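You operate a simulated robot arm through the tools that you are given. There is no shell and no other tool. Be economical: measure what you need, move in short steps, check, and stop when the job is done.

The job below is to be done with a simulated two-armed robot. You get a single attempt, and the scene is never put back.

## Task
Tension the pull cord until the window shows OK, then reset the rope switch and start the belt.
Fine: loosen the tensioner knob first and tighten it again before the reset. Where these are worked on the way, their far stop is far enough and under half their travel is too little: tensioner knob.

The check looks at the end state, three seconds after you hand in, the way a careful person would. Anything else that was tipped, shoved, dropped, spilled or broken makes it a failure.

## Robot
Two 7-joint arms with two-finger parallel grippers on one trunk, on a base that drives. Base frame: it is fixed to the floor where the robot stands at the start and does not move with it; the origin is under the middle of the robot, x ahead of it, y to its left, z up. Units: mm, rad, N and s.
The left shoulder is at the start at [60, 189, 1253], the right one opposite. With the tool pointing down near the work surface each hand reaches from about 100 to 660 mm from the robot's upright axis, wherever it stands, measured 20 degrees to its own side. Places, roughly: drive box [1400, -1200, 800]; green button [1400, -1400, 900]; isolator lever [1500, -1600, 900]; pull cord by the tail [0, 600, 1000]; pull cord by the tensioner [300, 300, 1000]; red stop button [1400, -1500, 900]; speed knob [1300, -1300, 800]; tensioner knob [400, 0, 1100]; tensioner lever [400, -100, 1100]; tensioner toggle [500, -100, 1100]; white reset button [600, -300, 1100]; yellow rope switch [600, -200, 1100]. Payload 3.43 kg a hand.
The TCP of each hand is the grasp point between the finger pads, 30 mm short of the fingertips. In the tool frame z runs along the fingers and y along their closing line. Largest opening 94 mm; finger width 28, thickness 10; the body of the gripper, 50 by 96 mm, starts 55 mm behind the TCP.
Orientation is that of the tool frame in the base frame, as a unit quaternion [x, y, z, w]. With the fingers straight down and closing along the base's y, the tool's x points along the base's -x, its y along +y and its z along -z.

## Interface
- The arms move only by the tool play_rows. It takes "left_moves", "right_moves" or both (then of equal length, played together; a hand with none holds still); each is a list of rows, each a list of 7 numbers: the shift along the tool's x, y, z in mm, then the turn, a rotation vector about the tool's x, y, z in rad, then the opening, from 0 (shut) to 1 (fully open). In form: [[x, y, z, ax, ay, az, gripper], ...]. A call has 1 to 20 rows; each row is the pose to reach, as a shift and turn from the pose commanded when the call began, along the tool's axes at that moment. Rows are played at 5 a second. More than 50 mm and 0.15 rad between two rows, or a gripper value outside its range, and nothing of the call is played. Where a pose cannot be reached the arm comes as near as it can. A force on the tool above 70 N (or 10 N above the force at the start of the call, whichever is more), or a blocked arm, ends the call early, and 0.2 s more pass. Each finger travels about 153 mm/s and halts on what it meets, pressing with about 32 N; the grip force reading is that of the motor and also rises with nothing between the fingers. The clock runs only during rows and for 0.2 s after the last one: add rows that repeat a pose to give the fingers time. The reply holds the time, the measured pose of the TCP, the force on the tool along the base axes, the opening and the grip force, in the units named above and with some noise, with the torque about the TCP (base axes, N m) and any sound that the robot's microphone picked up, and new pictures: "pictures" is both (left out), scene, wrist or none (wrist: the cameras of the hands that moved).
- Cameras (640 x 400 px; columns grow to the right, rows downward): "scene" is now at [5.8, 20.3, 1792.6]; the picture's right is [0.28, -0.96, 0.00], its down [-0.82, -0.24, -0.52] and it looks along [0.50, 0.15, -0.85] (base axes); focal length 254 px, centre (320, 200). "left" rides on the left gripper at [76, -14, -102] in its tool frame; the picture's right is [0.18, 0.98, 0.00], its down [-0.75, 0.14, -0.64] and it looks along [-0.63, 0.12, 0.77] (tool axes); focal length 243 px, centre (320, 200). "right" rides on the right gripper at [76, 14, -103] in its tool frame; the picture's right is [-0.18, 0.98, 0.00], its down [-0.75, -0.14, -0.64] and it looks along [-0.63, -0.12, 0.77] (tool axes); focal length 243 px, centre (320, 200). There is no depth. A picture from a camera that has moved, and an enlarged one, comes with that camera's place and axes in the base frame and with its lens.
- lift_body(by): slides the trunk up (or, below 0, down) by that many mm; the arms and the scene camera ride with it, the base frame stays. It gives what a move gives, with no picture.
- base_move(legs): drives the robot by 1 to 6 legs, each [ahead, left, turn to the left] in mm, mm and rad, along the robot's own axes; the way and the turn of a leg run together, so that a leg with both is an arc; at most 1500 mm and 3.142 rad a leg. The arms and the cameras ride along, it lands a little off, and it stops where it bumps. It gives what a move gives, and a new picture of the scene camera.
- pan_tilt(pan, tilt): turns the head with the scene camera to pan (to the left, within 1.501 rad either way) and tilt (down, from -0.506 to 1.204), counted from straight ahead of the robot. It gives what a move gives, and a new picture of the scene camera.
- enlarge(camera, box): a new picture of the part [left, top, right, bottom] of that camera's present view, enlarged. It takes no simulated time.
- close_job(): hands the job in; it is judged then, once.

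Work in short steps. Places have to be worked out from the pictures, the camera data and where the tool is seen: move nearer, look again, correct. Check each grasp and each placing, and mend what went wrong. You have 120 turns and 260 pictures in all, those below and enlarged ones among them. Open the grippers and draw the arms clear of the work before you hand the job in, unless the task says otherwise; then end with one line.

The tools are called after "Call:" as a command line: name --argument value ..., lists and objects as JSON in quotes. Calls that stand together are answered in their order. play_rows: Moves the arms, as the interface text tells. Its arguments: {"type":"object","properties":{"left_moves":{"type":"array","items":{"type":"array","items":{"type":"number"}}},"right_moves":{"type":"array","items":{"type":"array","items":{"type":"number"}}},"pictures":{"type":"string","enum":["both","scene","wrist","none"]}},"required":[]} The other tools are called the same way: lift_body (by) slides the trunk up or down; base_move (legs) drives the base; pan_tilt (pan, tilt) turns the head that bears the scene camera; enlarge (camera, box) takes an enlarged picture of a part of a camera's view; close_job () hands the job in.

At the start:

```text
t: 0.0
left_tcp_pos: [408.2, 65.0, 1263.3]
left_tool_rot: [0.0, 1.0, 0.0, 0.001]
left_wrist_force: [0.5, -0.2, 0.6]
left_moment: [0.0, 0.0, 0.01]
left_gripper_width: 94.0
left_grip_force: 0.0
right_tcp_pos: [307.8, -274.7, 1320.7]
right_tool_rot: [0.001, 1.0, -0.001, -0.001]
right_wrist_force: [-0.3, 0.0, 0.6]
right_moment: [-0.02, 0.01, 0.0]
right_gripper_width: 93.8
right_grip_force: 0.1
trunk travel left (down, up): [-925.0, 65.0]
robot x, y, heading: [-2.6, -1.0, -0.001]
head pan, tilt: [0.284, 1.019]
```

scene: 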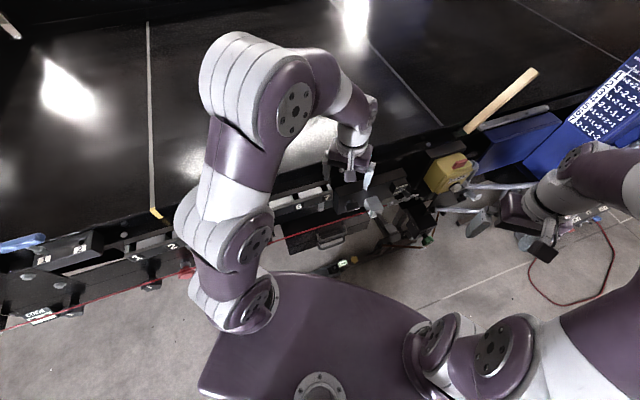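
right: 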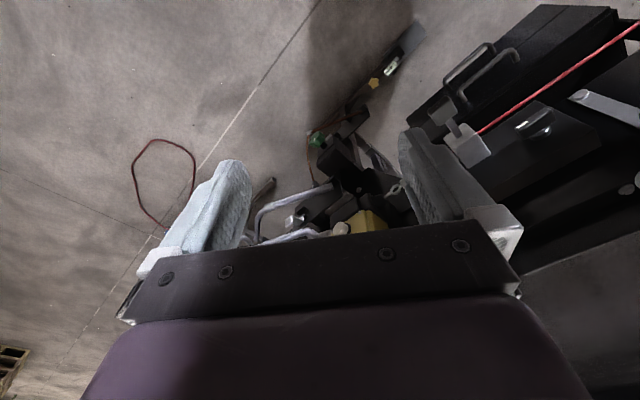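
left: 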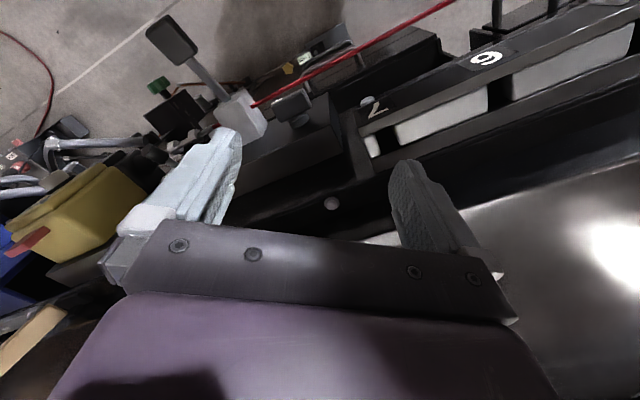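

The arms block part of the view; I first enlarge the tensioner region in each camera to see the parts.

Call:
enlarge --camera "scene" --box '[300, 120, 540, 270]'

Call:
enlarge --camera "left" --box '[0, 0, 400, 250]'

Call:
enlarge --camera "right" --box '[240, 0, 640, 250]'

```text
2.67 times, centred on (420, 195) of scene
camera zoom: at [5.8, 20.3, 1792.6], right [0.28, -0.96, 0.0], down [-0.82, -0.24, -0.52], along [0.5, 0.15, -0.85], focal length 676 px, centre (53, 213)
```

zoom: 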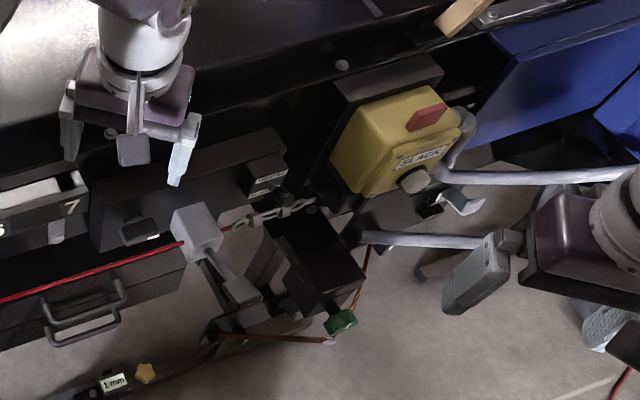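

```text
1.60 times, centred on (200, 125) of left
camera zoom: at [331.4, 50.5, 1366.2], right [-0.18, 0.98, 0.0], down [0.75, 0.14, 0.64], along [0.63, 0.12, -0.77], focal length 388 px, centre (512, 320)
```

zoom: 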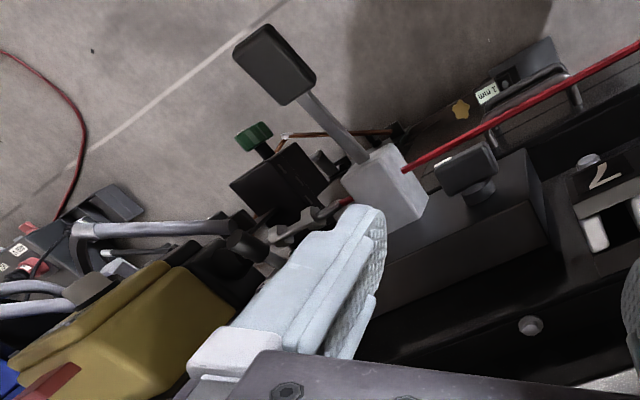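

```text
1.60 times, centred on (440, 125) of right
camera zoom: at [233.0, -261.2, 1423.4], right [0.18, 0.98, 0.0], down [0.75, -0.14, 0.64], along [0.63, -0.12, -0.77], focal length 388 px, centre (128, 320)
```

zoom: 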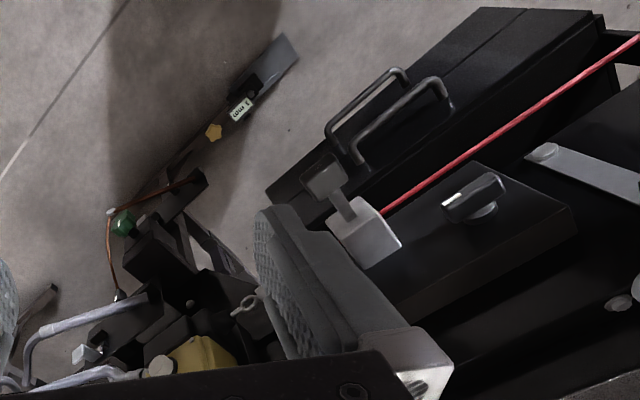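

I'll lift both hands clear to get an unobstructed view of the tensioner.

Call:
play_rows --left_moves '[[0, 0, -40, 0, 0, 0, 1], [0, 20, -80, 0, 0, 0, 1], [30, 60, -90, 0, 0, 0, 1], [60, 100, -90, 0, 0, 0, 1], [90, 140, -90, 0, 0, 0, 1]]' --right_moves '[[0, 0, -30, 0, 0, 0, 1], [0, -30, -60, 0, 0, 0, 1], [20, -60, -80, 0, 0, 0, 1], [40, -90, -80, 0, 0, 0, 1], [60, -120, -80, 0, 0, 0, 1]]'

Call:
pan_tilt --pan -0.3 --tilt 0.9

```text
refused: row 3 steps farther than a row can; nothing moved
```

```text
t: 1.0
left_tcp_pos: [408.8, 63.6, 1264.3]
left_tool_rot: [0.0, 1.0, 0.0, 0.0]
left_wrist_force: [0.1, 0.6, -0.3]
left_moment: [-0.02, -0.01, 0.01]
left_gripper_width: 94.0
left_grip_force: 0.1
right_tcp_pos: [307.8, -274.0, 1321.1]
right_tool_rot: [0.0, 1.0, 0.0, 0.0]
right_wrist_force: [0.6, 0.3, 0.0]
right_moment: [0.04, -0.01, -0.02]
right_gripper_width: 94.2
right_grip_force: 0.1
trunk travel left (down, up): [-925.0, 65.0]
robot x, y, heading: [-0.8, 1.2, -0.006]
head pan, tilt: [-0.3, 0.901]
camera scene: at [12.2, -21.2, 1801.1], right [-0.29, -0.96, 0.0], down [-0.75, 0.23, -0.62], along [0.59, -0.18, -0.78], focal length 254 px, centre (320, 200)
```

scene: 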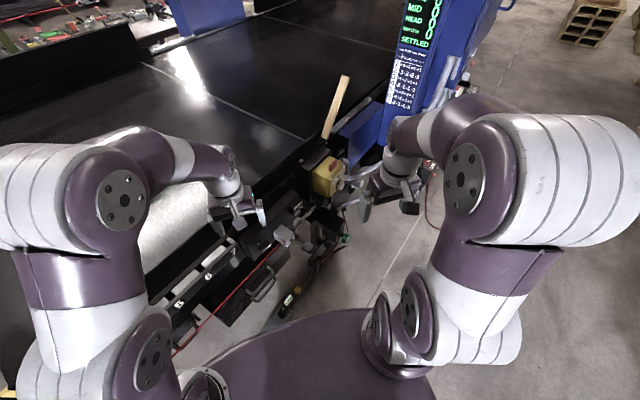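

There is a display panel ("MID HEAD ... SETTLED"), worth reading. I retract the arms with smaller steps.

Call:
play_rows --left_moves '[[0, 0, -40, 0, 0, 0, 1], [0, 20, -80, 0, 0, 0, 1], [20, 50, -90, 0, 0, 0, 1], [40, 80, -90, 0, 0, 0, 1], [60, 110, -90, 0, 0, 0, 1], [80, 140, -90, 0, 0, 0, 1]]' --right_moves '[[0, 0, -30, 0, 0, 0, 1], [0, -25, -60, 0, 0, 0, 1], [20, -55, -80, 0, 0, 0, 1], [40, -85, -80, 0, 0, 0, 1], [60, -115, -80, 0, 0, 0, 1], [60, -120, -80, 0, 0, 0, 1]]'

Call:
enlarge --camera "scene" --box '[360, 0, 500, 130]'

Call:
enlarge --camera "scene" --box '[240, 140, 400, 270]'

```text
t: 2.4
left_tcp_pos: [323.5, 205.3, 1341.8]
left_tool_rot: [0.0, 1.0, 0.0, 0.0]
left_wrist_force: [0.7, 0.3, 0.9]
left_moment: [0.01, -0.02, -0.01]
left_gripper_width: 93.9
left_grip_force: 0.1
left hand out of reach, approached as far as the arm can: row 2, 3, 4, 5, 6
right_tcp_pos: [246.1, -385.3, 1341.6]
right_tool_rot: [0.0, 1.0, -0.001, 0.001]
right_wrist_force: [0.3, 0.7, -0.3]
right_moment: [0.0, -0.05, -0.01]
right_gripper_width: 94.1
right_grip_force: 0.0
right hand out of reach, approached as far as the arm can: row 1, 2, 3, 4, 5, 6
trunk travel left (down, up): [-925.0, 65.0]
robot x, y, heading: [3.5, -0.6, -0.001]
head pan, tilt: [-0.3, 0.901]
camera scene: at [11.0, -19.8, 1801.1], right [-0.3, -0.96, 0.0], down [-0.75, 0.23, -0.62], along [0.59, -0.18, -0.78], focal length 254 px, centre (320, 200)
camera right: at [170.3, -371.9, 1444.2], right [0.18, 0.98, 0.0], down [0.75, -0.14, 0.64], along [0.63, -0.12, -0.77], focal length 243 px, centre (320, 200)
camera left: at [248.4, 192.0, 1444.1], right [-0.18, 0.98, 0.0], down [0.75, 0.14, 0.64], along [0.63, 0.12, -0.77], focal length 243 px, centre (320, 200)
```

scene: 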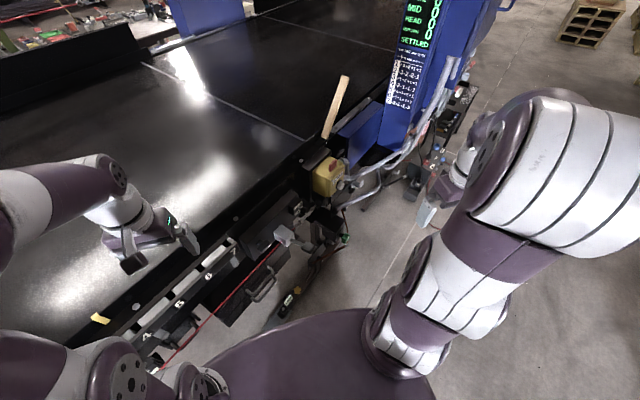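
right: 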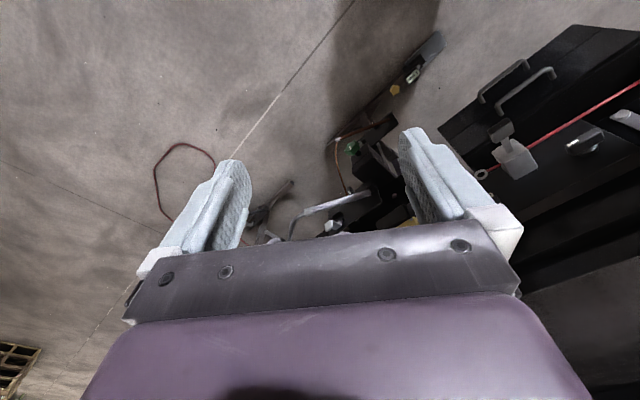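
left: 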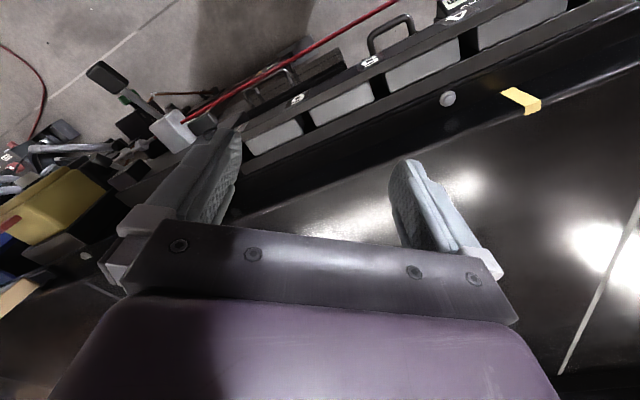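

```text
3.08 times, centred on (430, 65) of scene
camera zoom: at [11.0, -19.8, 1801.1], right [-0.3, -0.96, 0.0], down [-0.75, 0.23, -0.62], along [0.59, -0.18, -0.78], focal length 780 px, centre (-18, 615)
```

zoom: 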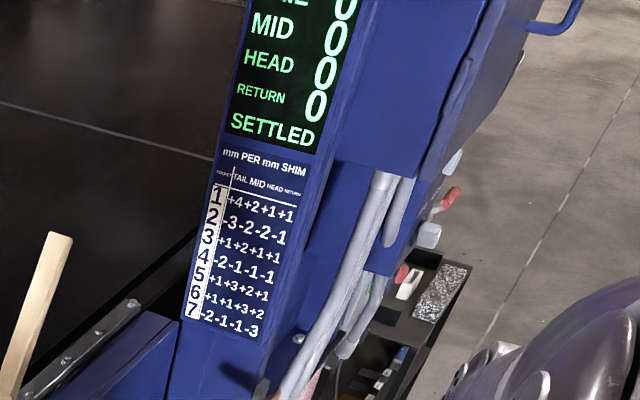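

```text
3.08 times, centred on (320, 205) of scene
camera zoom: at [11.0, -19.8, 1801.1], right [-0.3, -0.96, 0.0], down [-0.75, 0.23, -0.62], along [0.59, -0.18, -0.78], focal length 780 px, centre (320, 185)
```

zoom: 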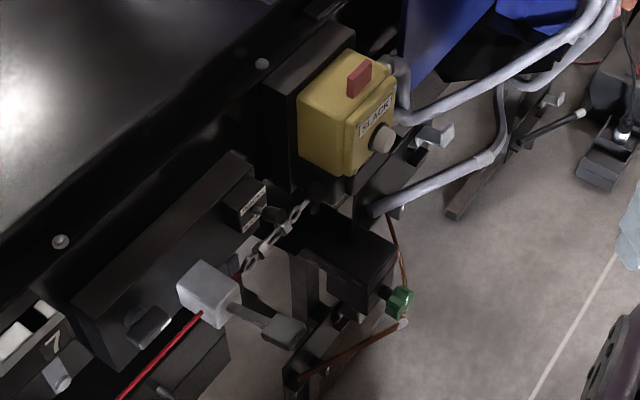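

Window shows SLACK. I zoom in on the tensioner parts to understand knob, lever, toggle and labels.

Call:
enlarge --camera "scene" --box '[255, 185, 335, 235]'

Call:
enlarge --camera "scene" --box '[295, 145, 375, 195]'

Call:
enlarge --camera "left" --box '[0, 50, 240, 200]'

Call:
enlarge --camera "right" --box '[300, 20, 640, 240]'

```text
8.00 times, centred on (295, 210) of scene
camera zoom: at [11.0, -19.8, 1801.1], right [-0.3, -0.96, 0.0], down [-0.75, 0.23, -0.62], along [0.59, -0.18, -0.78], focal length 2029 px, centre (520, 120)
```

zoom: 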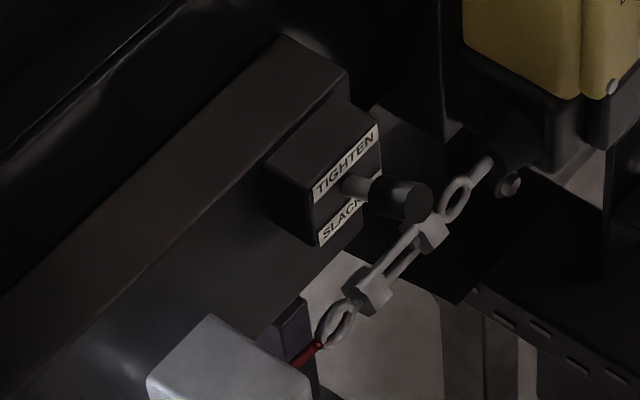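

```text
8.00 times, centred on (335, 170) of scene
camera zoom: at [11.0, -19.8, 1801.1], right [-0.3, -0.96, 0.0], down [-0.75, 0.23, -0.62], along [0.59, -0.18, -0.78], focal length 2029 px, centre (200, 440)
```

zoom: 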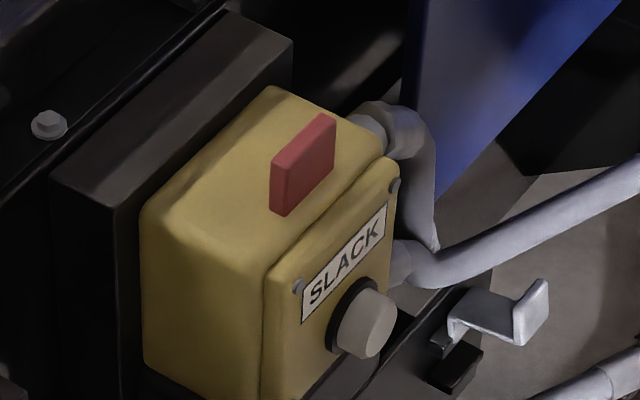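

```text
2.67 times, centred on (120, 125) of left
camera zoom: at [248.4, 192.0, 1444.1], right [-0.18, 0.98, 0.0], down [0.75, 0.14, 0.64], along [0.63, 0.12, -0.77], focal length 647 px, centre (853, 400)
```

zoom: 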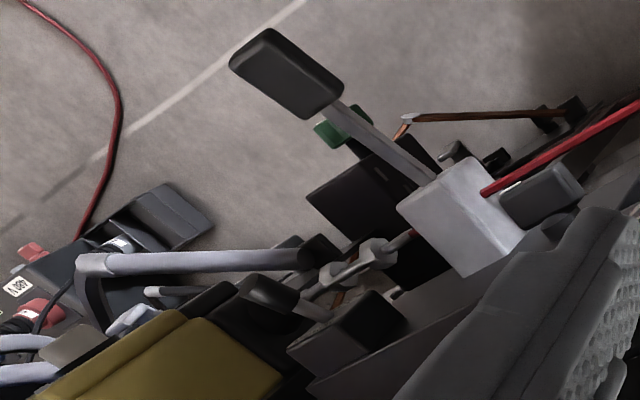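

```text
1.82 times, centred on (470, 130) of right
camera zoom: at [170.3, -371.9, 1444.2], right [0.18, 0.98, 0.0], down [0.75, -0.14, 0.64], along [0.63, -0.12, -0.77], focal length 441 px, centre (47, 327)
```

zoom: 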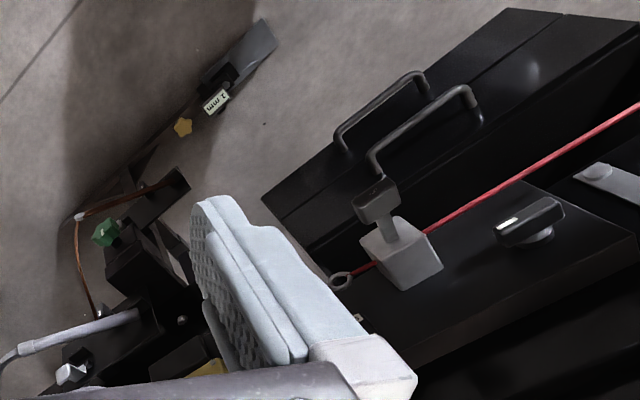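

The toggle has TIGHTEN/SLACK labels, the lever is a ratchet handle, the wing knob is a clamp. Next I look towards the drive box before touching anything.

Call:
pan_tilt --pan -0.6 --tilt 0.45

Call:
enlarge --camera "scene" --box '[240, 120, 440, 245]'

```text
t: 3.3
left_tcp_pos: [326.8, 203.0, 1341.6]
left_tool_rot: [0.0, 1.0, 0.0, 0.0]
left_wrist_force: [0.3, -0.4, 0.5]
left_moment: [0.03, -0.01, 0.02]
left_gripper_width: 94.2
left_grip_force: 0.0
right_tcp_pos: [247.9, -385.5, 1340.0]
right_tool_rot: [0.0, 1.0, 0.0, 0.0]
right_wrist_force: [0.0, -0.2, -0.2]
right_moment: [0.01, 0.01, -0.01]
right_gripper_width: 94.3
right_grip_force: 0.1
trunk travel left (down, up): [-925.0, 65.0]
robot x, y, heading: [1.9, -2.4, -0.0]
head pan, tilt: [-0.6, 0.45]
camera scene: at [16.3, -51.2, 1839.3], right [-0.56, -0.83, 0.0], down [-0.36, 0.25, -0.9], along [0.74, -0.51, -0.44], focal length 254 px, centre (320, 200)
```

scene: 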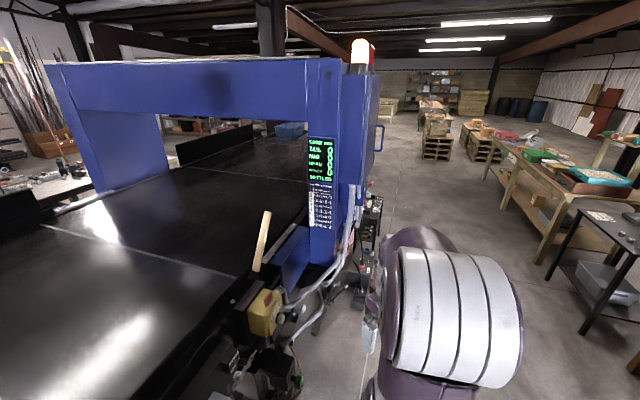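

```text
3.20 times, centred on (340, 182) of scene
camera zoom: at [16.3, -51.2, 1839.3], right [-0.56, -0.83, 0.0], down [-0.36, 0.25, -0.9], along [0.74, -0.51, -0.44], focal length 812 px, centre (256, 256)
```

zoom: 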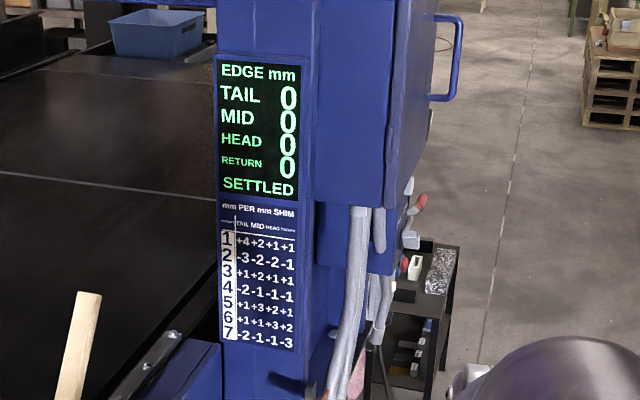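

Everything tracks as settled; only the cord is slack. Estimates: knob ≈(438,34,1063), lever paddle ≈(397,-105,1050), button ≈(595,-283,1085), panel faces about (-0.81,-0.58). I drive right and turn left to face the panel squarely.

Call:
base_move --legs '[[20, -410, 0], [0, 0, 0.62]]'

Call:
pan_tilt --pan 0.0 --tilt 0.95

```text
t: 7.6
left_tcp_pos: [164.0, -62.4, 1341.6]
left_tool_rot: [-0.31, 0.951, 0.0, 0.001]
left_wrist_force: [0.1, -0.1, 0.7]
left_moment: [-0.01, -0.03, -0.01]
left_gripper_width: 94.2
left_grip_force: 0.1
right_tcp_pos: [446.9, -585.2, 1340.4]
right_tool_rot: [-0.31, 0.951, -0.001, 0.0]
right_wrist_force: [0.2, 0.0, -0.4]
right_moment: [0.02, -0.02, 0.02]
right_gripper_width: 94.0
right_grip_force: 0.0
trunk travel left (down, up): [-925.0, 65.0]
robot x, y, heading: [17.4, -416.9, 0.636]
head pan, tilt: [-0.6, 0.45]
camera scene: at [64.2, -450.3, 1839.4], right [0.03, -1.0, 0.0], down [-0.44, -0.01, -0.9], along [0.9, 0.03, -0.44], focal length 254 px, centre (320, 200)
```

scene: 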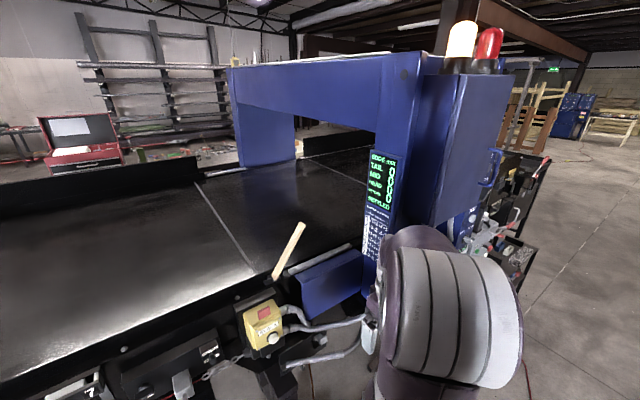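

```text
t: 8.6
left_tcp_pos: [163.9, -60.8, 1342.9]
left_tool_rot: [-0.31, 0.951, 0.0, 0.002]
left_wrist_force: [-0.1, 0.7, -0.2]
left_moment: [0.02, 0.01, -0.04]
left_gripper_width: 93.9
left_grip_force: 0.0
right_tcp_pos: [446.7, -584.6, 1341.0]
right_tool_rot: [-0.31, 0.951, 0.0, 0.0]
right_wrist_force: [-0.2, 0.1, -0.5]
right_moment: [-0.01, -0.01, -0.01]
right_gripper_width: 94.1
right_grip_force: 0.1
trunk travel left (down, up): [-925.0, 65.0]
robot x, y, heading: [19.0, -419.6, 0.628]
head pan, tilt: [0.0, 0.949]
camera scene: at [31.0, -410.2, 1797.5], right [0.59, -0.81, 0.0], down [-0.66, -0.48, -0.58], along [0.47, 0.34, -0.81], focal length 254 px, centre (320, 200)
```

scene: 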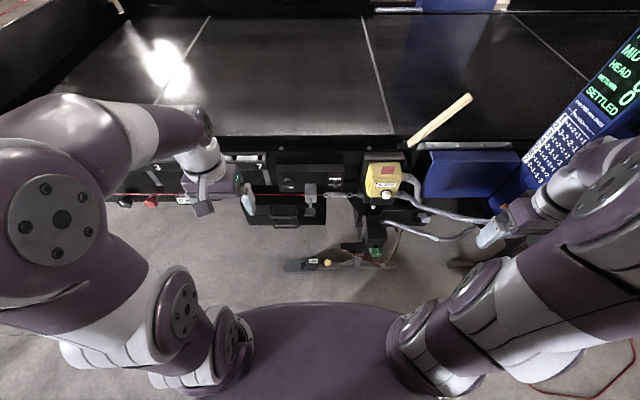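

The panel is now square to me. I zoom in on it.

Call:
enlarge --camera "scene" --box '[256, 145, 356, 225]'

Call:
enlarge --camera "scene" --box '[340, 145, 440, 225]'

```text
5.00 times, centred on (306, 185) of scene
camera zoom: at [31.0, -410.2, 1797.5], right [0.59, -0.81, 0.0], down [-0.66, -0.48, -0.58], along [0.47, 0.34, -0.81], focal length 1268 px, centre (390, 275)
```

zoom: 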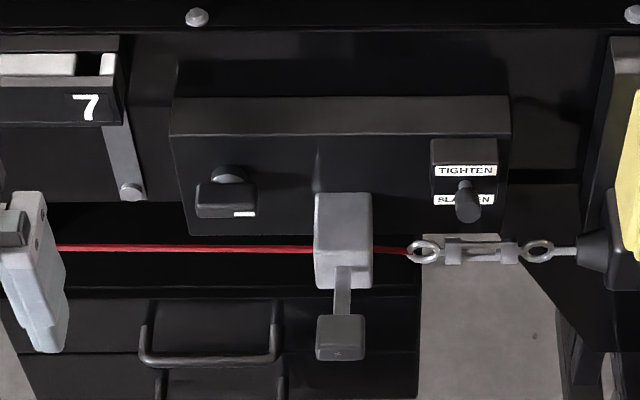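

```text
5.00 times, centred on (390, 185) of scene
camera zoom: at [31.0, -410.2, 1797.5], right [0.59, -0.81, 0.0], down [-0.66, -0.48, -0.58], along [0.47, 0.34, -0.81], focal length 1268 px, centre (-30, 275)
```

zoom: 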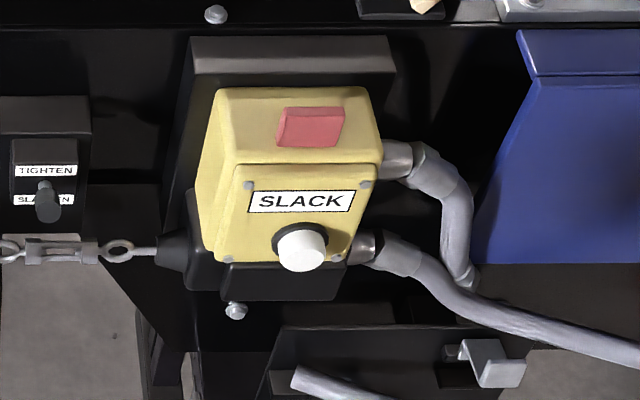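

Left hand takes the knob (≈606 ahead, 121 left of the robot). I pitch the left tool to horizontal while moving it to a stand-off point in front.

Call:
play_rows --left_moves '[[-15, -7, 0, 0, -0.131, 0, 1], [-30, -14, 10, 0, -0.262, 0, 1], [-45, -21, 30, 0, -0.393, 0, 1], [-60, -28, 50, 0, -0.524, 0, 1], [-75, -35, 75, 0, -0.655, 0, 1], [-90, -42, 100, 0, -0.786, 0, 1], [-105, -49, 125, 0, -0.917, 0, 1], [-120, -56, 150, 0, -1.048, 0, 1], [-135, -63, 175, 0, -1.179, 0, 1], [-150, -70, 200, 0, -1.31, 0, 1], [-160, -77, 220, 0, -1.441, 0, 1], [-160, -84, 240, 0, -1.571, 0, 1], [-160, -84, 240, 0, -1.571, 0, 1]]'

```text
t: 11.4
left_tcp_pos: [469.5, 36.4, 1128.9]
left_tool_rot: [-0.22, 0.671, 0.221, 0.672]
left_wrist_force: [-0.6, -0.3, -0.3]
left_moment: [-0.03, -0.01, -0.02]
left_gripper_width: 94.1
left_grip_force: 0.1
left hand out of reach, approached as far as the arm can: row 5, 6, 7, 8, 9, 10, 11, 12, 13
right_tcp_pos: [446.2, -585.1, 1340.7]
right_tool_rot: [-0.31, 0.951, 0.0, 0.0]
right_wrist_force: [0.4, -0.4, -0.6]
right_moment: [-0.02, 0.0, 0.0]
right_gripper_width: 94.1
right_grip_force: 0.0
trunk travel left (down, up): [-925.0, 65.0]
robot x, y, heading: [19.5, -418.2, 0.632]
head pan, tilt: [0.0, 0.949]
camera scene: at [29.4, -410.3, 1797.5], right [0.59, -0.81, 0.0], down [-0.66, -0.48, -0.58], along [0.47, 0.34, -0.81], focal length 254 px, centre (320, 200)
camera left: at [394.1, -36.0, 1051.8], right [-0.58, 0.79, -0.18], down [-0.6, -0.27, 0.75], along [0.55, 0.55, 0.63], focal length 243 px, centre (320, 200)
```

scene: 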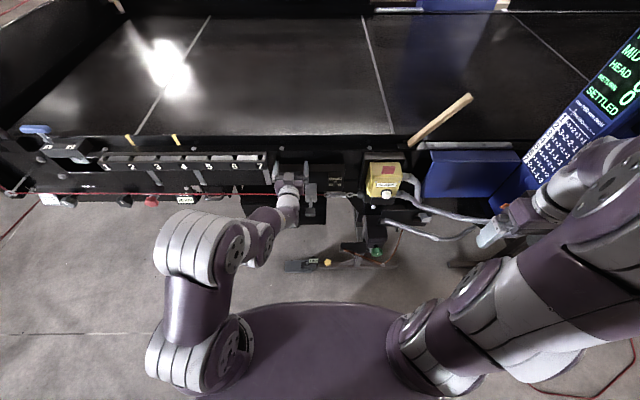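
left: 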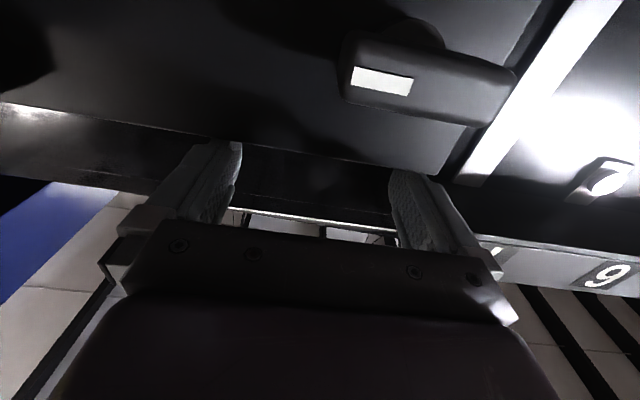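

The arm can't fold this close; hand sits above the knob at 632 ahead. I back the robot off 140 mm to give room.

Call:
base_move --legs '[[-140, 0, 0]]'

Call:
enlarge --camera "left" --box '[0, 0, 640, 400]'

Call:
enlarge --camera "scene" --box '[230, 110, 390, 210]'

```text
t: 12.7
left_tcp_pos: [357.2, -45.5, 1126.1]
left_tool_rot: [-0.22, 0.673, 0.22, 0.672]
left_wrist_force: [0.2, 0.7, -0.6]
left_moment: [0.02, 0.02, -0.01]
left_gripper_width: 93.9
left_grip_force: 0.0
right_tcp_pos: [336.6, -666.4, 1341.2]
right_tool_rot: [-0.31, 0.951, 0.0, -0.001]
right_wrist_force: [-0.4, 0.1, -0.4]
right_moment: [-0.01, 0.04, -0.01]
right_gripper_width: 94.0
right_grip_force: 0.1
trunk travel left (down, up): [-925.0, 65.0]
robot x, y, heading: [-91.1, -505.0, 0.629]
head pan, tilt: [0.0, 0.949]
camera scene: at [-80.1, -491.2, 1797.4], right [0.59, -0.81, 0.0], down [-0.66, -0.48, -0.58], along [0.47, 0.34, -0.81], focal length 254 px, centre (320, 200)
```

scene: 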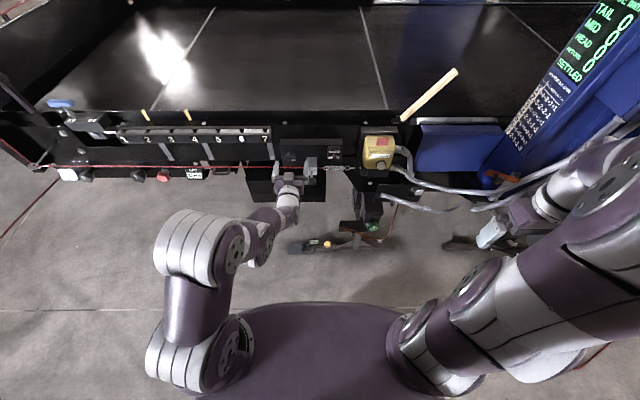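

```text
1.00 times, centred on (320, 200) of left (not enlarged: the box is as wide or as high as the picture)
camera zoom: at [282.9, -117.4, 1051.0], right [-0.58, 0.79, -0.18], down [-0.6, -0.26, 0.75], along [0.55, 0.55, 0.63], focal length 243 px, centre (320, 200)
```

zoom: 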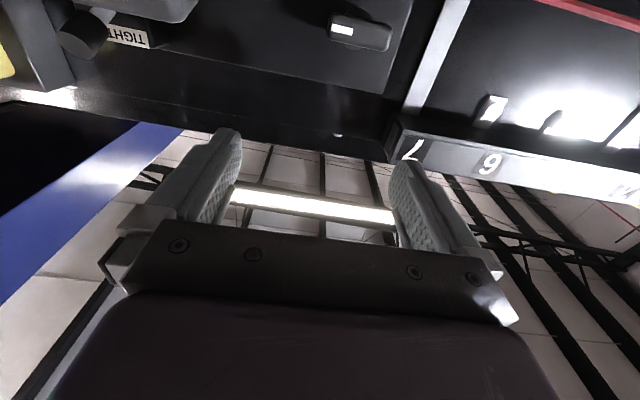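

```text
4.00 times, centred on (310, 160) of scene
camera zoom: at [-80.1, -491.2, 1797.4], right [0.59, -0.81, 0.0], down [-0.66, -0.48, -0.58], along [0.47, 0.34, -0.81], focal length 1014 px, centre (360, 360)
```

zoom: 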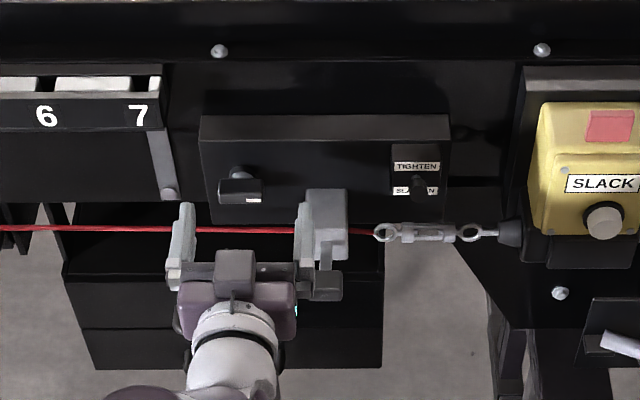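

Knob refined to ≈(431,30,1064), wing horizontal, cord runs ~40 mm below it. I roll the hand 90° so fingers close vertically and pre-position with a modest opening.

Call:
play_rows --left_moves '[[5, 2, 0, 0, 0, 0.131, 0.9], [10, 4, 0, 0, 0, 0.262, 0.8], [16, 5, 0, 0, 0, 0.393, 0.7], [22, 7, 0, 0, 0, 0.524, 0.6], [28, 9, 0, 0, 0, 0.655, 0.5], [34, 10, 0, 0, 0, 0.786, 0.45], [40, 12, 0, 0, 0, 0.917, 0.42], [46, 14, 0, 0, 0, 1.048, 0.42], [52, 15, 0, 0, 0, 1.179, 0.42], [57, 16, 0, 0, 0, 1.31, 0.42], [59, 17, 5, 0, 0, 1.441, 0.42], [59, 17.6, 10, 0, 0, 1.571, 0.42], [59, 17.6, 10, 0, 0, 1.571, 0.42]]'

Call:
enlarge --camera "scene" --box '[250, 120, 350, 200]'

```text
t: 15.5
left_tcp_pos: [373.0, -31.4, 1075.4]
left_tool_rot: [0.319, 0.635, 0.63, 0.314]
left_wrist_force: [0.1, -0.5, -0.2]
left_moment: [-0.01, 0.01, -0.03]
left_gripper_width: 39.4
left_grip_force: 0.0
left hand out of reach, approached as far as the arm can: row 4, 5, 6, 7, 8, 9, 10, 11, 12, 13
right_tcp_pos: [334.6, -666.5, 1341.4]
right_tool_rot: [-0.311, 0.951, 0.0, 0.0]
right_wrist_force: [0.3, 0.3, -0.4]
right_moment: [-0.01, -0.02, 0.01]
right_gripper_width: 94.0
right_grip_force: 0.0
trunk travel left (down, up): [-925.0, 65.0]
robot x, y, heading: [-90.8, -501.8, 0.633]
head pan, tilt: [0.0, 0.949]
camera scene: at [-82.2, -492.6, 1797.5], right [0.59, -0.81, 0.0], down [-0.66, -0.48, -0.58], along [0.47, 0.34, -0.81], focal length 254 px, centre (320, 200)
camera left: at [244.3, -31.7, 1062.4], right [-0.1, 0.15, 0.98], down [-0.06, -0.99, 0.15], along [0.99, -0.05, 0.11], focal length 243 px, centre (320, 200)
```

scene: 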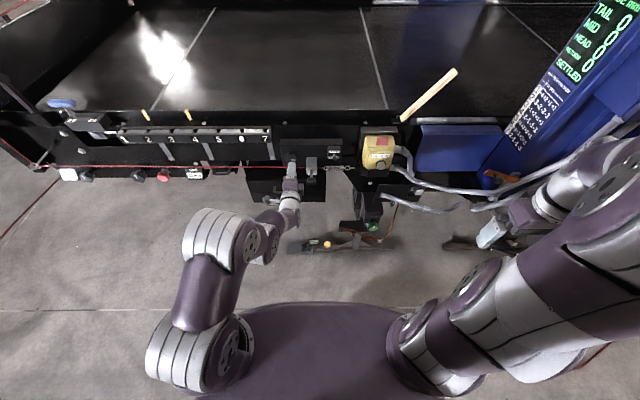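
left: 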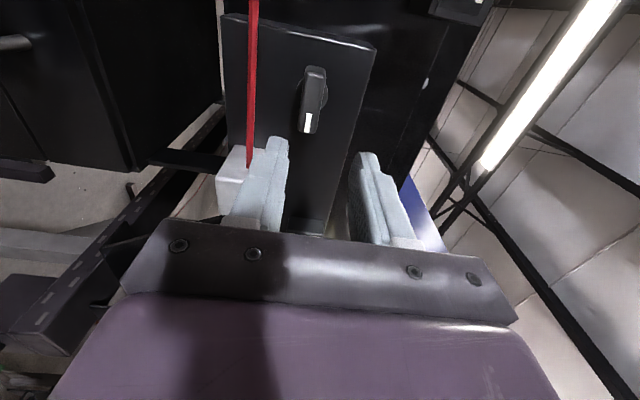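

```text
5.00 times, centred on (300, 160) of scene
camera zoom: at [-82.2, -492.6, 1797.5], right [0.59, -0.81, 0.0], down [-0.66, -0.48, -0.58], along [0.47, 0.34, -0.81], focal length 1268 px, centre (420, 400)
```

zoom: 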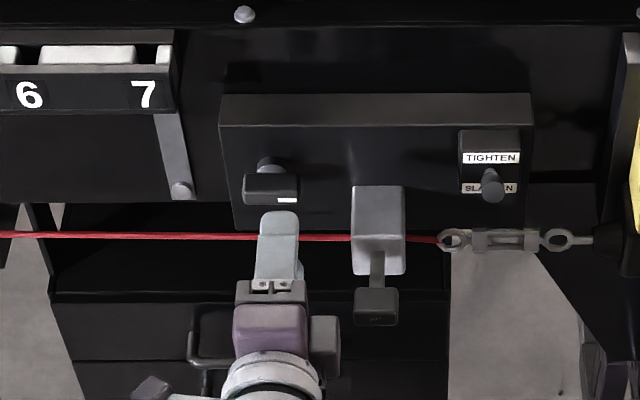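

The wrist view confirms knob at z≈1066, 15 mm left of and ~84 mm ahead of the TCP. I correct sideways/down and advance part way.

Call:
play_rows --left_moves '[[8, -4, 5, 0, 0, 0, 0.42], [15, -8, 20, 0, 0, 0, 0.42], [15, -8, 30, 0, 0, 0, 0.42]]'

```text
t: 16.3
left_tcp_pos: [398.3, -12.8, 1067.1]
left_tool_rot: [0.316, 0.633, 0.632, 0.315]
left_wrist_force: [0.1, 0.7, 0.4]
left_moment: [0.02, 0.02, -0.04]
left_gripper_width: 39.5
left_grip_force: 0.0
left hand out of reach, approached as far as the arm can: row 1, 2, 3
right_tcp_pos: [335.2, -667.5, 1341.0]
right_tool_rot: [-0.311, 0.951, 0.0, 0.0]
right_wrist_force: [0.4, 0.2, 0.1]
right_moment: [0.0, -0.01, -0.03]
right_gripper_width: 93.9
right_grip_force: 0.1
trunk travel left (down, up): [-925.0, 65.0]
robot x, y, heading: [-93.7, -503.1, 0.633]
head pan, tilt: [0.0, 0.949]
camera scene: at [-81.8, -492.3, 1797.5], right [0.59, -0.81, 0.0], down [-0.66, -0.48, -0.58], along [0.47, 0.34, -0.81], focal length 254 px, centre (320, 200)
camera left: at [270.0, -14.3, 1053.1], right [-0.11, 0.15, 0.98], down [-0.06, -0.99, 0.14], along [0.99, -0.04, 0.12], focal length 243 px, centre (320, 200)
```

scene: 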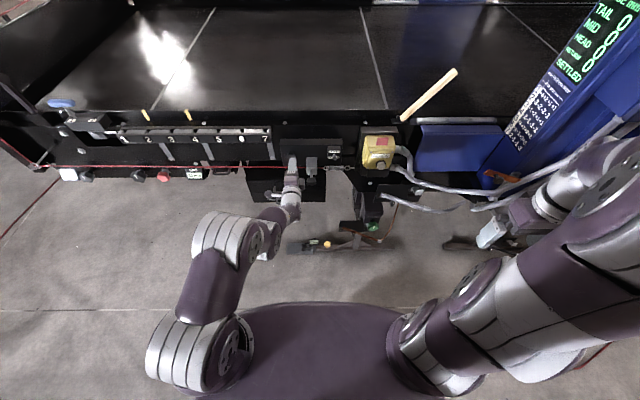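
left: 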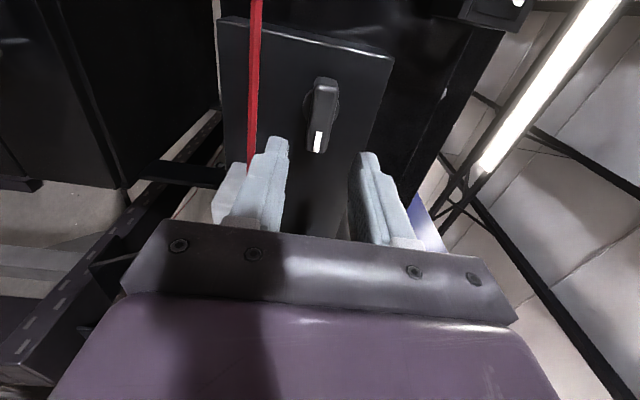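

The arm is still too folded to track exactly; I back the robot 90 mm more.

Call:
base_move --legs '[[-90, 0, 0]]'

Call:
play_rows --left_moves '[[5, 0, 30, 0, 0, 0, 0.42], [10, 0, 60, 0, 0, 0, 0.42], [15, 0, 90, 0, 0, 0, 0.42], [15, 0, 90, 0, 0, 0, 0.42]]' --pictures "wrist"

```text
t: 17.4
left_tcp_pos: [325.4, -68.0, 1065.9]
left_tool_rot: [0.317, 0.634, 0.631, 0.315]
left_wrist_force: [-0.1, 0.7, 1.1]
left_moment: [-0.01, -0.01, 0.03]
left_gripper_width: 39.5
left_grip_force: 0.2
right_tcp_pos: [262.2, -719.5, 1340.4]
right_tool_rot: [-0.309, 0.951, 0.0, -0.001]
right_wrist_force: [-0.7, 0.0, 0.2]
right_moment: [0.02, -0.02, -0.04]
right_gripper_width: 94.0
right_grip_force: 0.2
trunk travel left (down, up): [-925.0, 65.0]
robot x, y, heading: [-166.4, -557.8, 0.63]
head pan, tilt: [0.0, 0.949]
camera scene: at [-153.5, -544.8, 1797.4], right [0.59, -0.81, 0.0], down [-0.66, -0.48, -0.58], along [0.47, 0.34, -0.81], focal length 254 px, centre (320, 200)
```

scene: 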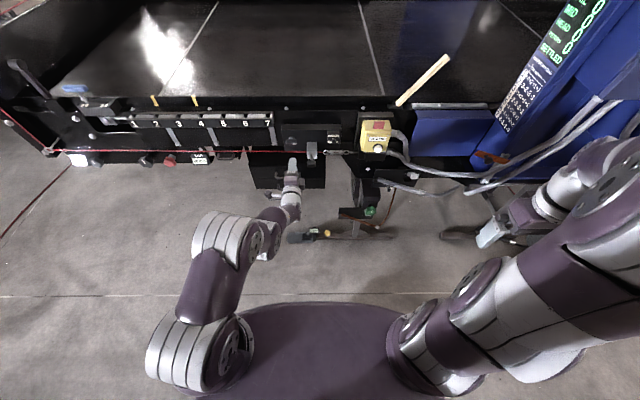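

```text
t: 18.4
left_tcp_pos: [388.2, -1.8, 1066.2]
left_tool_rot: [0.316, 0.635, 0.631, 0.315]
left_wrist_force: [0.8, 0.0, 0.0]
left_moment: [-0.03, 0.0, 0.01]
left_gripper_width: 39.7
left_grip_force: 0.1
right_tcp_pos: [261.5, -720.8, 1340.6]
right_tool_rot: [-0.309, 0.951, 0.001, -0.001]
right_wrist_force: [0.0, -0.6, -0.4]
right_moment: [0.02, 0.02, 0.01]
right_gripper_width: 93.9
right_grip_force: 0.1
trunk travel left (down, up): [-925.0, 65.0]
robot x, y, heading: [-169.2, -557.6, 0.629]
head pan, tilt: [0.0, 0.949]
camera left: at [259.4, -1.9, 1052.5], right [-0.11, 0.15, 0.98], down [-0.06, -0.99, 0.14], along [0.99, -0.04, 0.12], focal length 243 px, centre (320, 200)
```

left: 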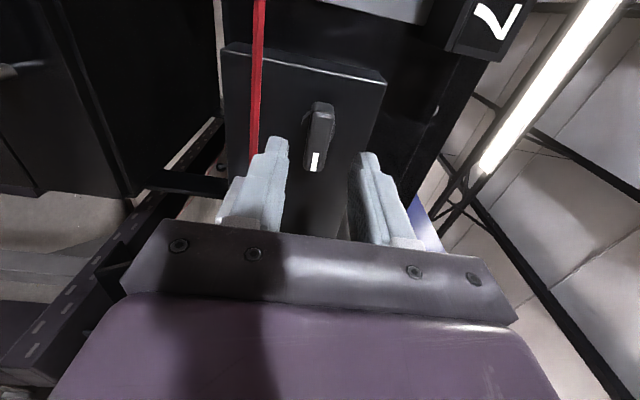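

Tracking is good now. Knob is about 58 mm ahead and ~5 mm left; I advance 25 and check.

Call:
play_rows --left_moves '[[4, 0, 12, 0, 0, 0, 0.42], [5, -1, 25, 0, 0, 0, 0.42]]' --pictures "both"

Call:
enlarge --camera "scene" --box '[260, 110, 340, 170]'

```text
t: 19.0
left_tcp_pos: [391.4, 5.4, 1074.0]
left_tool_rot: [0.316, 0.633, 0.632, 0.316]
left_wrist_force: [-1.0, 0.3, -1.8]
left_moment: [0.07, -0.12, 0.02]
left_gripper_width: 39.3
left_grip_force: 0.0
left hand out of reach, approached as far as the arm can: row 1, 2
right_tcp_pos: [259.9, -720.9, 1340.0]
right_tool_rot: [-0.31, 0.951, 0.0, 0.0]
right_wrist_force: [-0.6, 0.4, 0.0]
right_moment: [-0.01, 0.01, -0.01]
right_gripper_width: 94.0
right_grip_force: 0.1
trunk travel left (down, up): [-925.0, 65.0]
robot x, y, heading: [-168.9, -551.9, 0.629]
head pan, tilt: [0.0, 0.949]
camera scene: at [-155.9, -546.8, 1797.5], right [0.59, -0.81, 0.0], down [-0.66, -0.48, -0.58], along [0.47, 0.34, -0.81], focal length 254 px, centre (320, 200)
camera left: at [262.7, 5.0, 1059.1], right [-0.11, 0.15, 0.98], down [-0.06, -0.99, 0.14], along [0.99, -0.04, 0.12], focal length 243 px, centre (320, 200)
```

scene: 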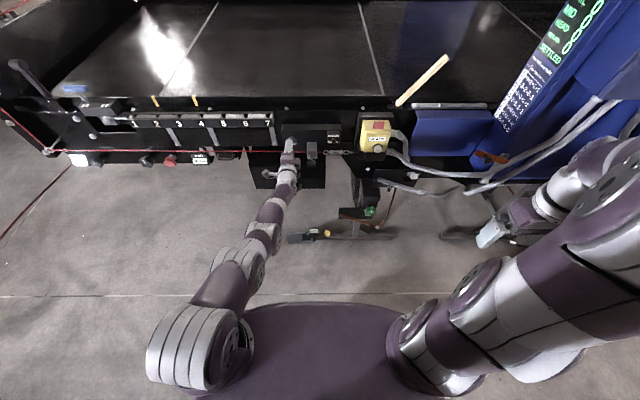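
left: 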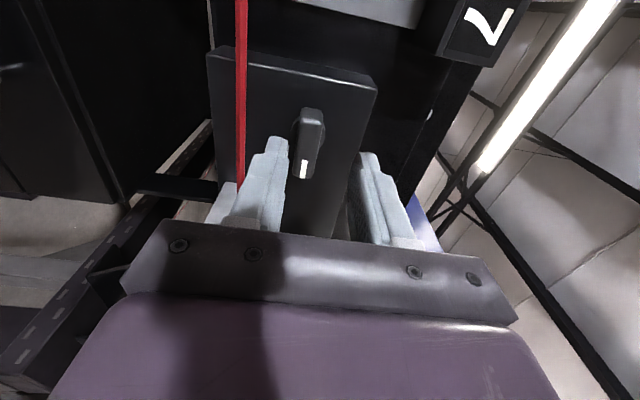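

```text
6.67 times, centred on (300, 140) of scene
camera zoom: at [-155.9, -546.8, 1797.5], right [0.59, -0.81, 0.0], down [-0.66, -0.48, -0.58], along [0.47, 0.34, -0.81], focal length 1691 px, centre (453, 600)
```

zoom: 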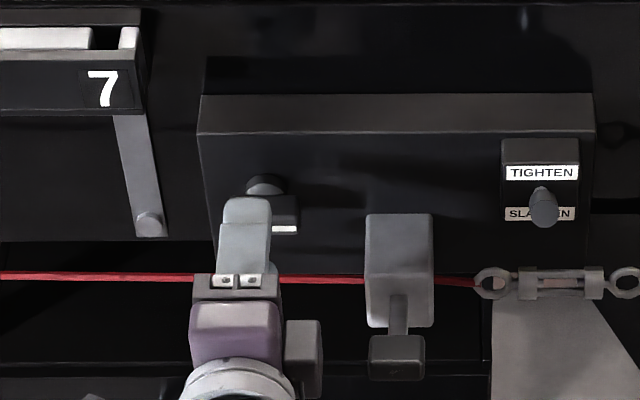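

Now the arm is at full stretch (the comfortable band is ~650–770 mm ahead). I retract the hand, then bring the base 70 mm forward.

Call:
play_rows --left_moves '[[-4, -3, -35, 0, 0, 0, 0.42], [-8, -6, -75, 0, 0, 0, 0.42], [-8, -6, -90, 0, 0, 0, 0.42]]' --pictures "none"

Call:
base_move --legs '[[65, 0, 0]]'

Call:
enlarge --camera "left" --box '[160, 0, 480, 200]'

Call:
enlarge --camera "scene" --box '[250, 110, 350, 190]'

```text
t: 19.4
left_tcp_pos: [393.1, 8.3, 1077.3]
left_tool_rot: [0.323, 0.648, 0.62, 0.303]
left_wrist_force: [-0.9, 0.4, -0.7]
left_moment: [0.06, -0.08, -0.01]
left_gripper_width: 39.6
left_grip_force: 0.1
left hand out of reach, approached as far as the arm can: row 1
right_tcp_pos: [260.8, -722.3, 1340.8]
right_tool_rot: [-0.31, 0.951, 0.0, 0.0]
right_wrist_force: [0.4, 0.2, 0.4]
right_moment: [-0.01, -0.01, -0.02]
right_gripper_width: 94.1
right_grip_force: 0.0
trunk travel left (down, up): [-925.0, 65.0]
robot x, y, heading: [-166.7, -553.2, 0.633]
head pan, tilt: [0.0, 0.949]
stopped in row 1 (left hand): the arm was blocked; the commanded pose is now the measured one
```

```text
t: 20.2
left_tcp_pos: [402.9, 13.8, 1081.2]
left_tool_rot: [0.324, 0.647, 0.62, 0.302]
left_wrist_force: [-36.4, -24.1, 11.6]
left_moment: [-0.47, 0.25, -0.53]
left_gripper_width: 33.7
left_grip_force: 0.1
right_tcp_pos: [267.4, -716.0, 1342.5]
right_tool_rot: [-0.312, 0.95, 0.001, 0.004]
right_wrist_force: [-1.2, 0.2, -0.3]
right_moment: [0.0, -0.02, -0.02]
right_gripper_width: 94.1
right_grip_force: 0.0
trunk travel left (down, up): [-925.0, 65.0]
robot x, y, heading: [-149.3, -540.5, 0.628]
head pan, tilt: [0.0, 0.949]
stopped in leg 1: the force on the tool passed its limit at 526 N (the readings are from after the stop); the commanded pose is now the measured one
camera scene: at [-153.0, -544.7, 1797.6], right [0.59, -0.81, 0.0], down [-0.65, -0.48, -0.59], along [0.48, 0.35, -0.81], focal length 254 px, centre (320, 200)
```

scene: 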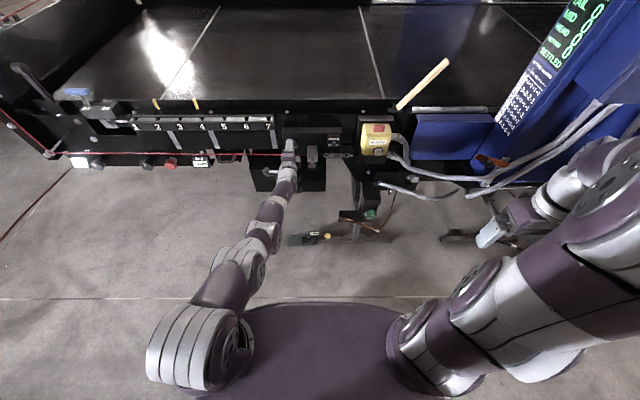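

```text
2.00 times, centred on (320, 100) of left
camera zoom: at [274.3, 12.8, 1072.8], right [-0.07, 0.17, 0.98], down [-0.05, -0.99, 0.16], along [1.0, -0.03, 0.08], focal length 485 px, centre (320, 400)
```

zoom: 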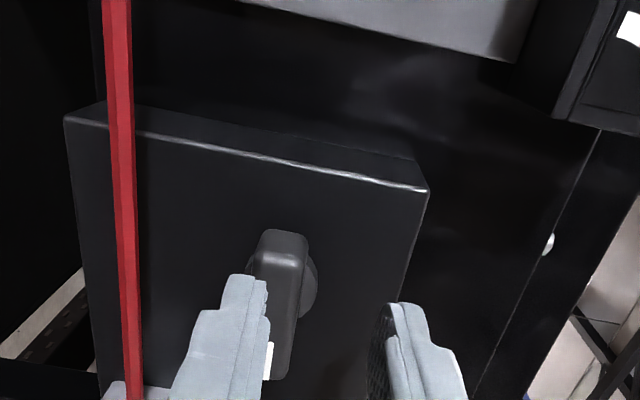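

```text
5.00 times, centred on (300, 150) of scene
camera zoom: at [-153.0, -544.7, 1797.6], right [0.59, -0.81, 0.0], down [-0.65, -0.48, -0.59], along [0.48, 0.35, -0.81], focal length 1268 px, centre (420, 450)
```

zoom: 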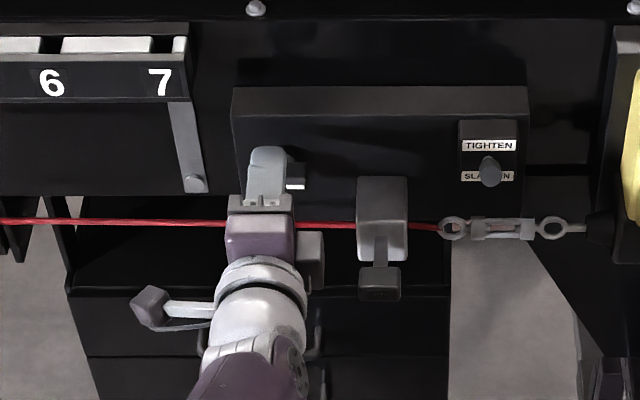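

My mistake: the arm retract was blocked and the base then pressed a finger on the knob's wing. I back the base straight off 60 mm to relieve it, then check for changes.

Call:
base_move --legs '[[-60, 0, 0]]'

```text
t: 21.2
left_tcp_pos: [367.8, -10.5, 1066.9]
left_tool_rot: [0.327, 0.653, 0.614, 0.3]
left_wrist_force: [0.0, 0.3, -0.1]
left_moment: [0.03, -0.04, 0.01]
left_gripper_width: 39.3
left_grip_force: 0.0
right_tcp_pos: [235.8, -737.5, 1338.4]
right_tool_rot: [-0.312, 0.95, -0.001, -0.004]
right_wrist_force: [1.5, 0.0, -1.0]
right_moment: [-0.06, 0.04, 0.0]
right_gripper_width: 94.2
right_grip_force: 0.1
trunk travel left (down, up): [-925.0, 65.0]
robot x, y, heading: [-201.3, -578.0, 0.636]
head pan, tilt: [0.0, 0.949]
camera scene: at [-177.9, -562.6, 1797.2], right [0.59, -0.81, 0.0], down [-0.66, -0.48, -0.58], along [0.46, 0.34, -0.82], focal length 254 px, centre (320, 200)
```

scene: 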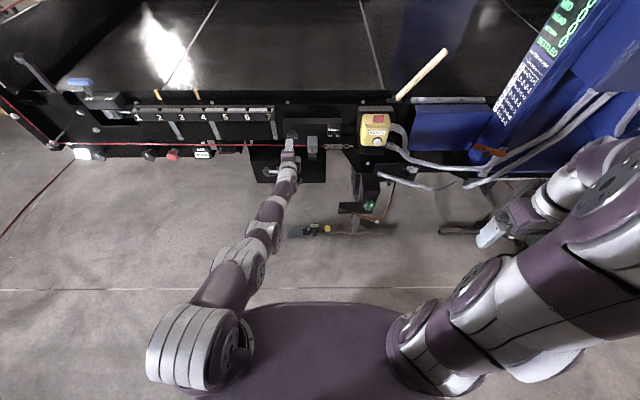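

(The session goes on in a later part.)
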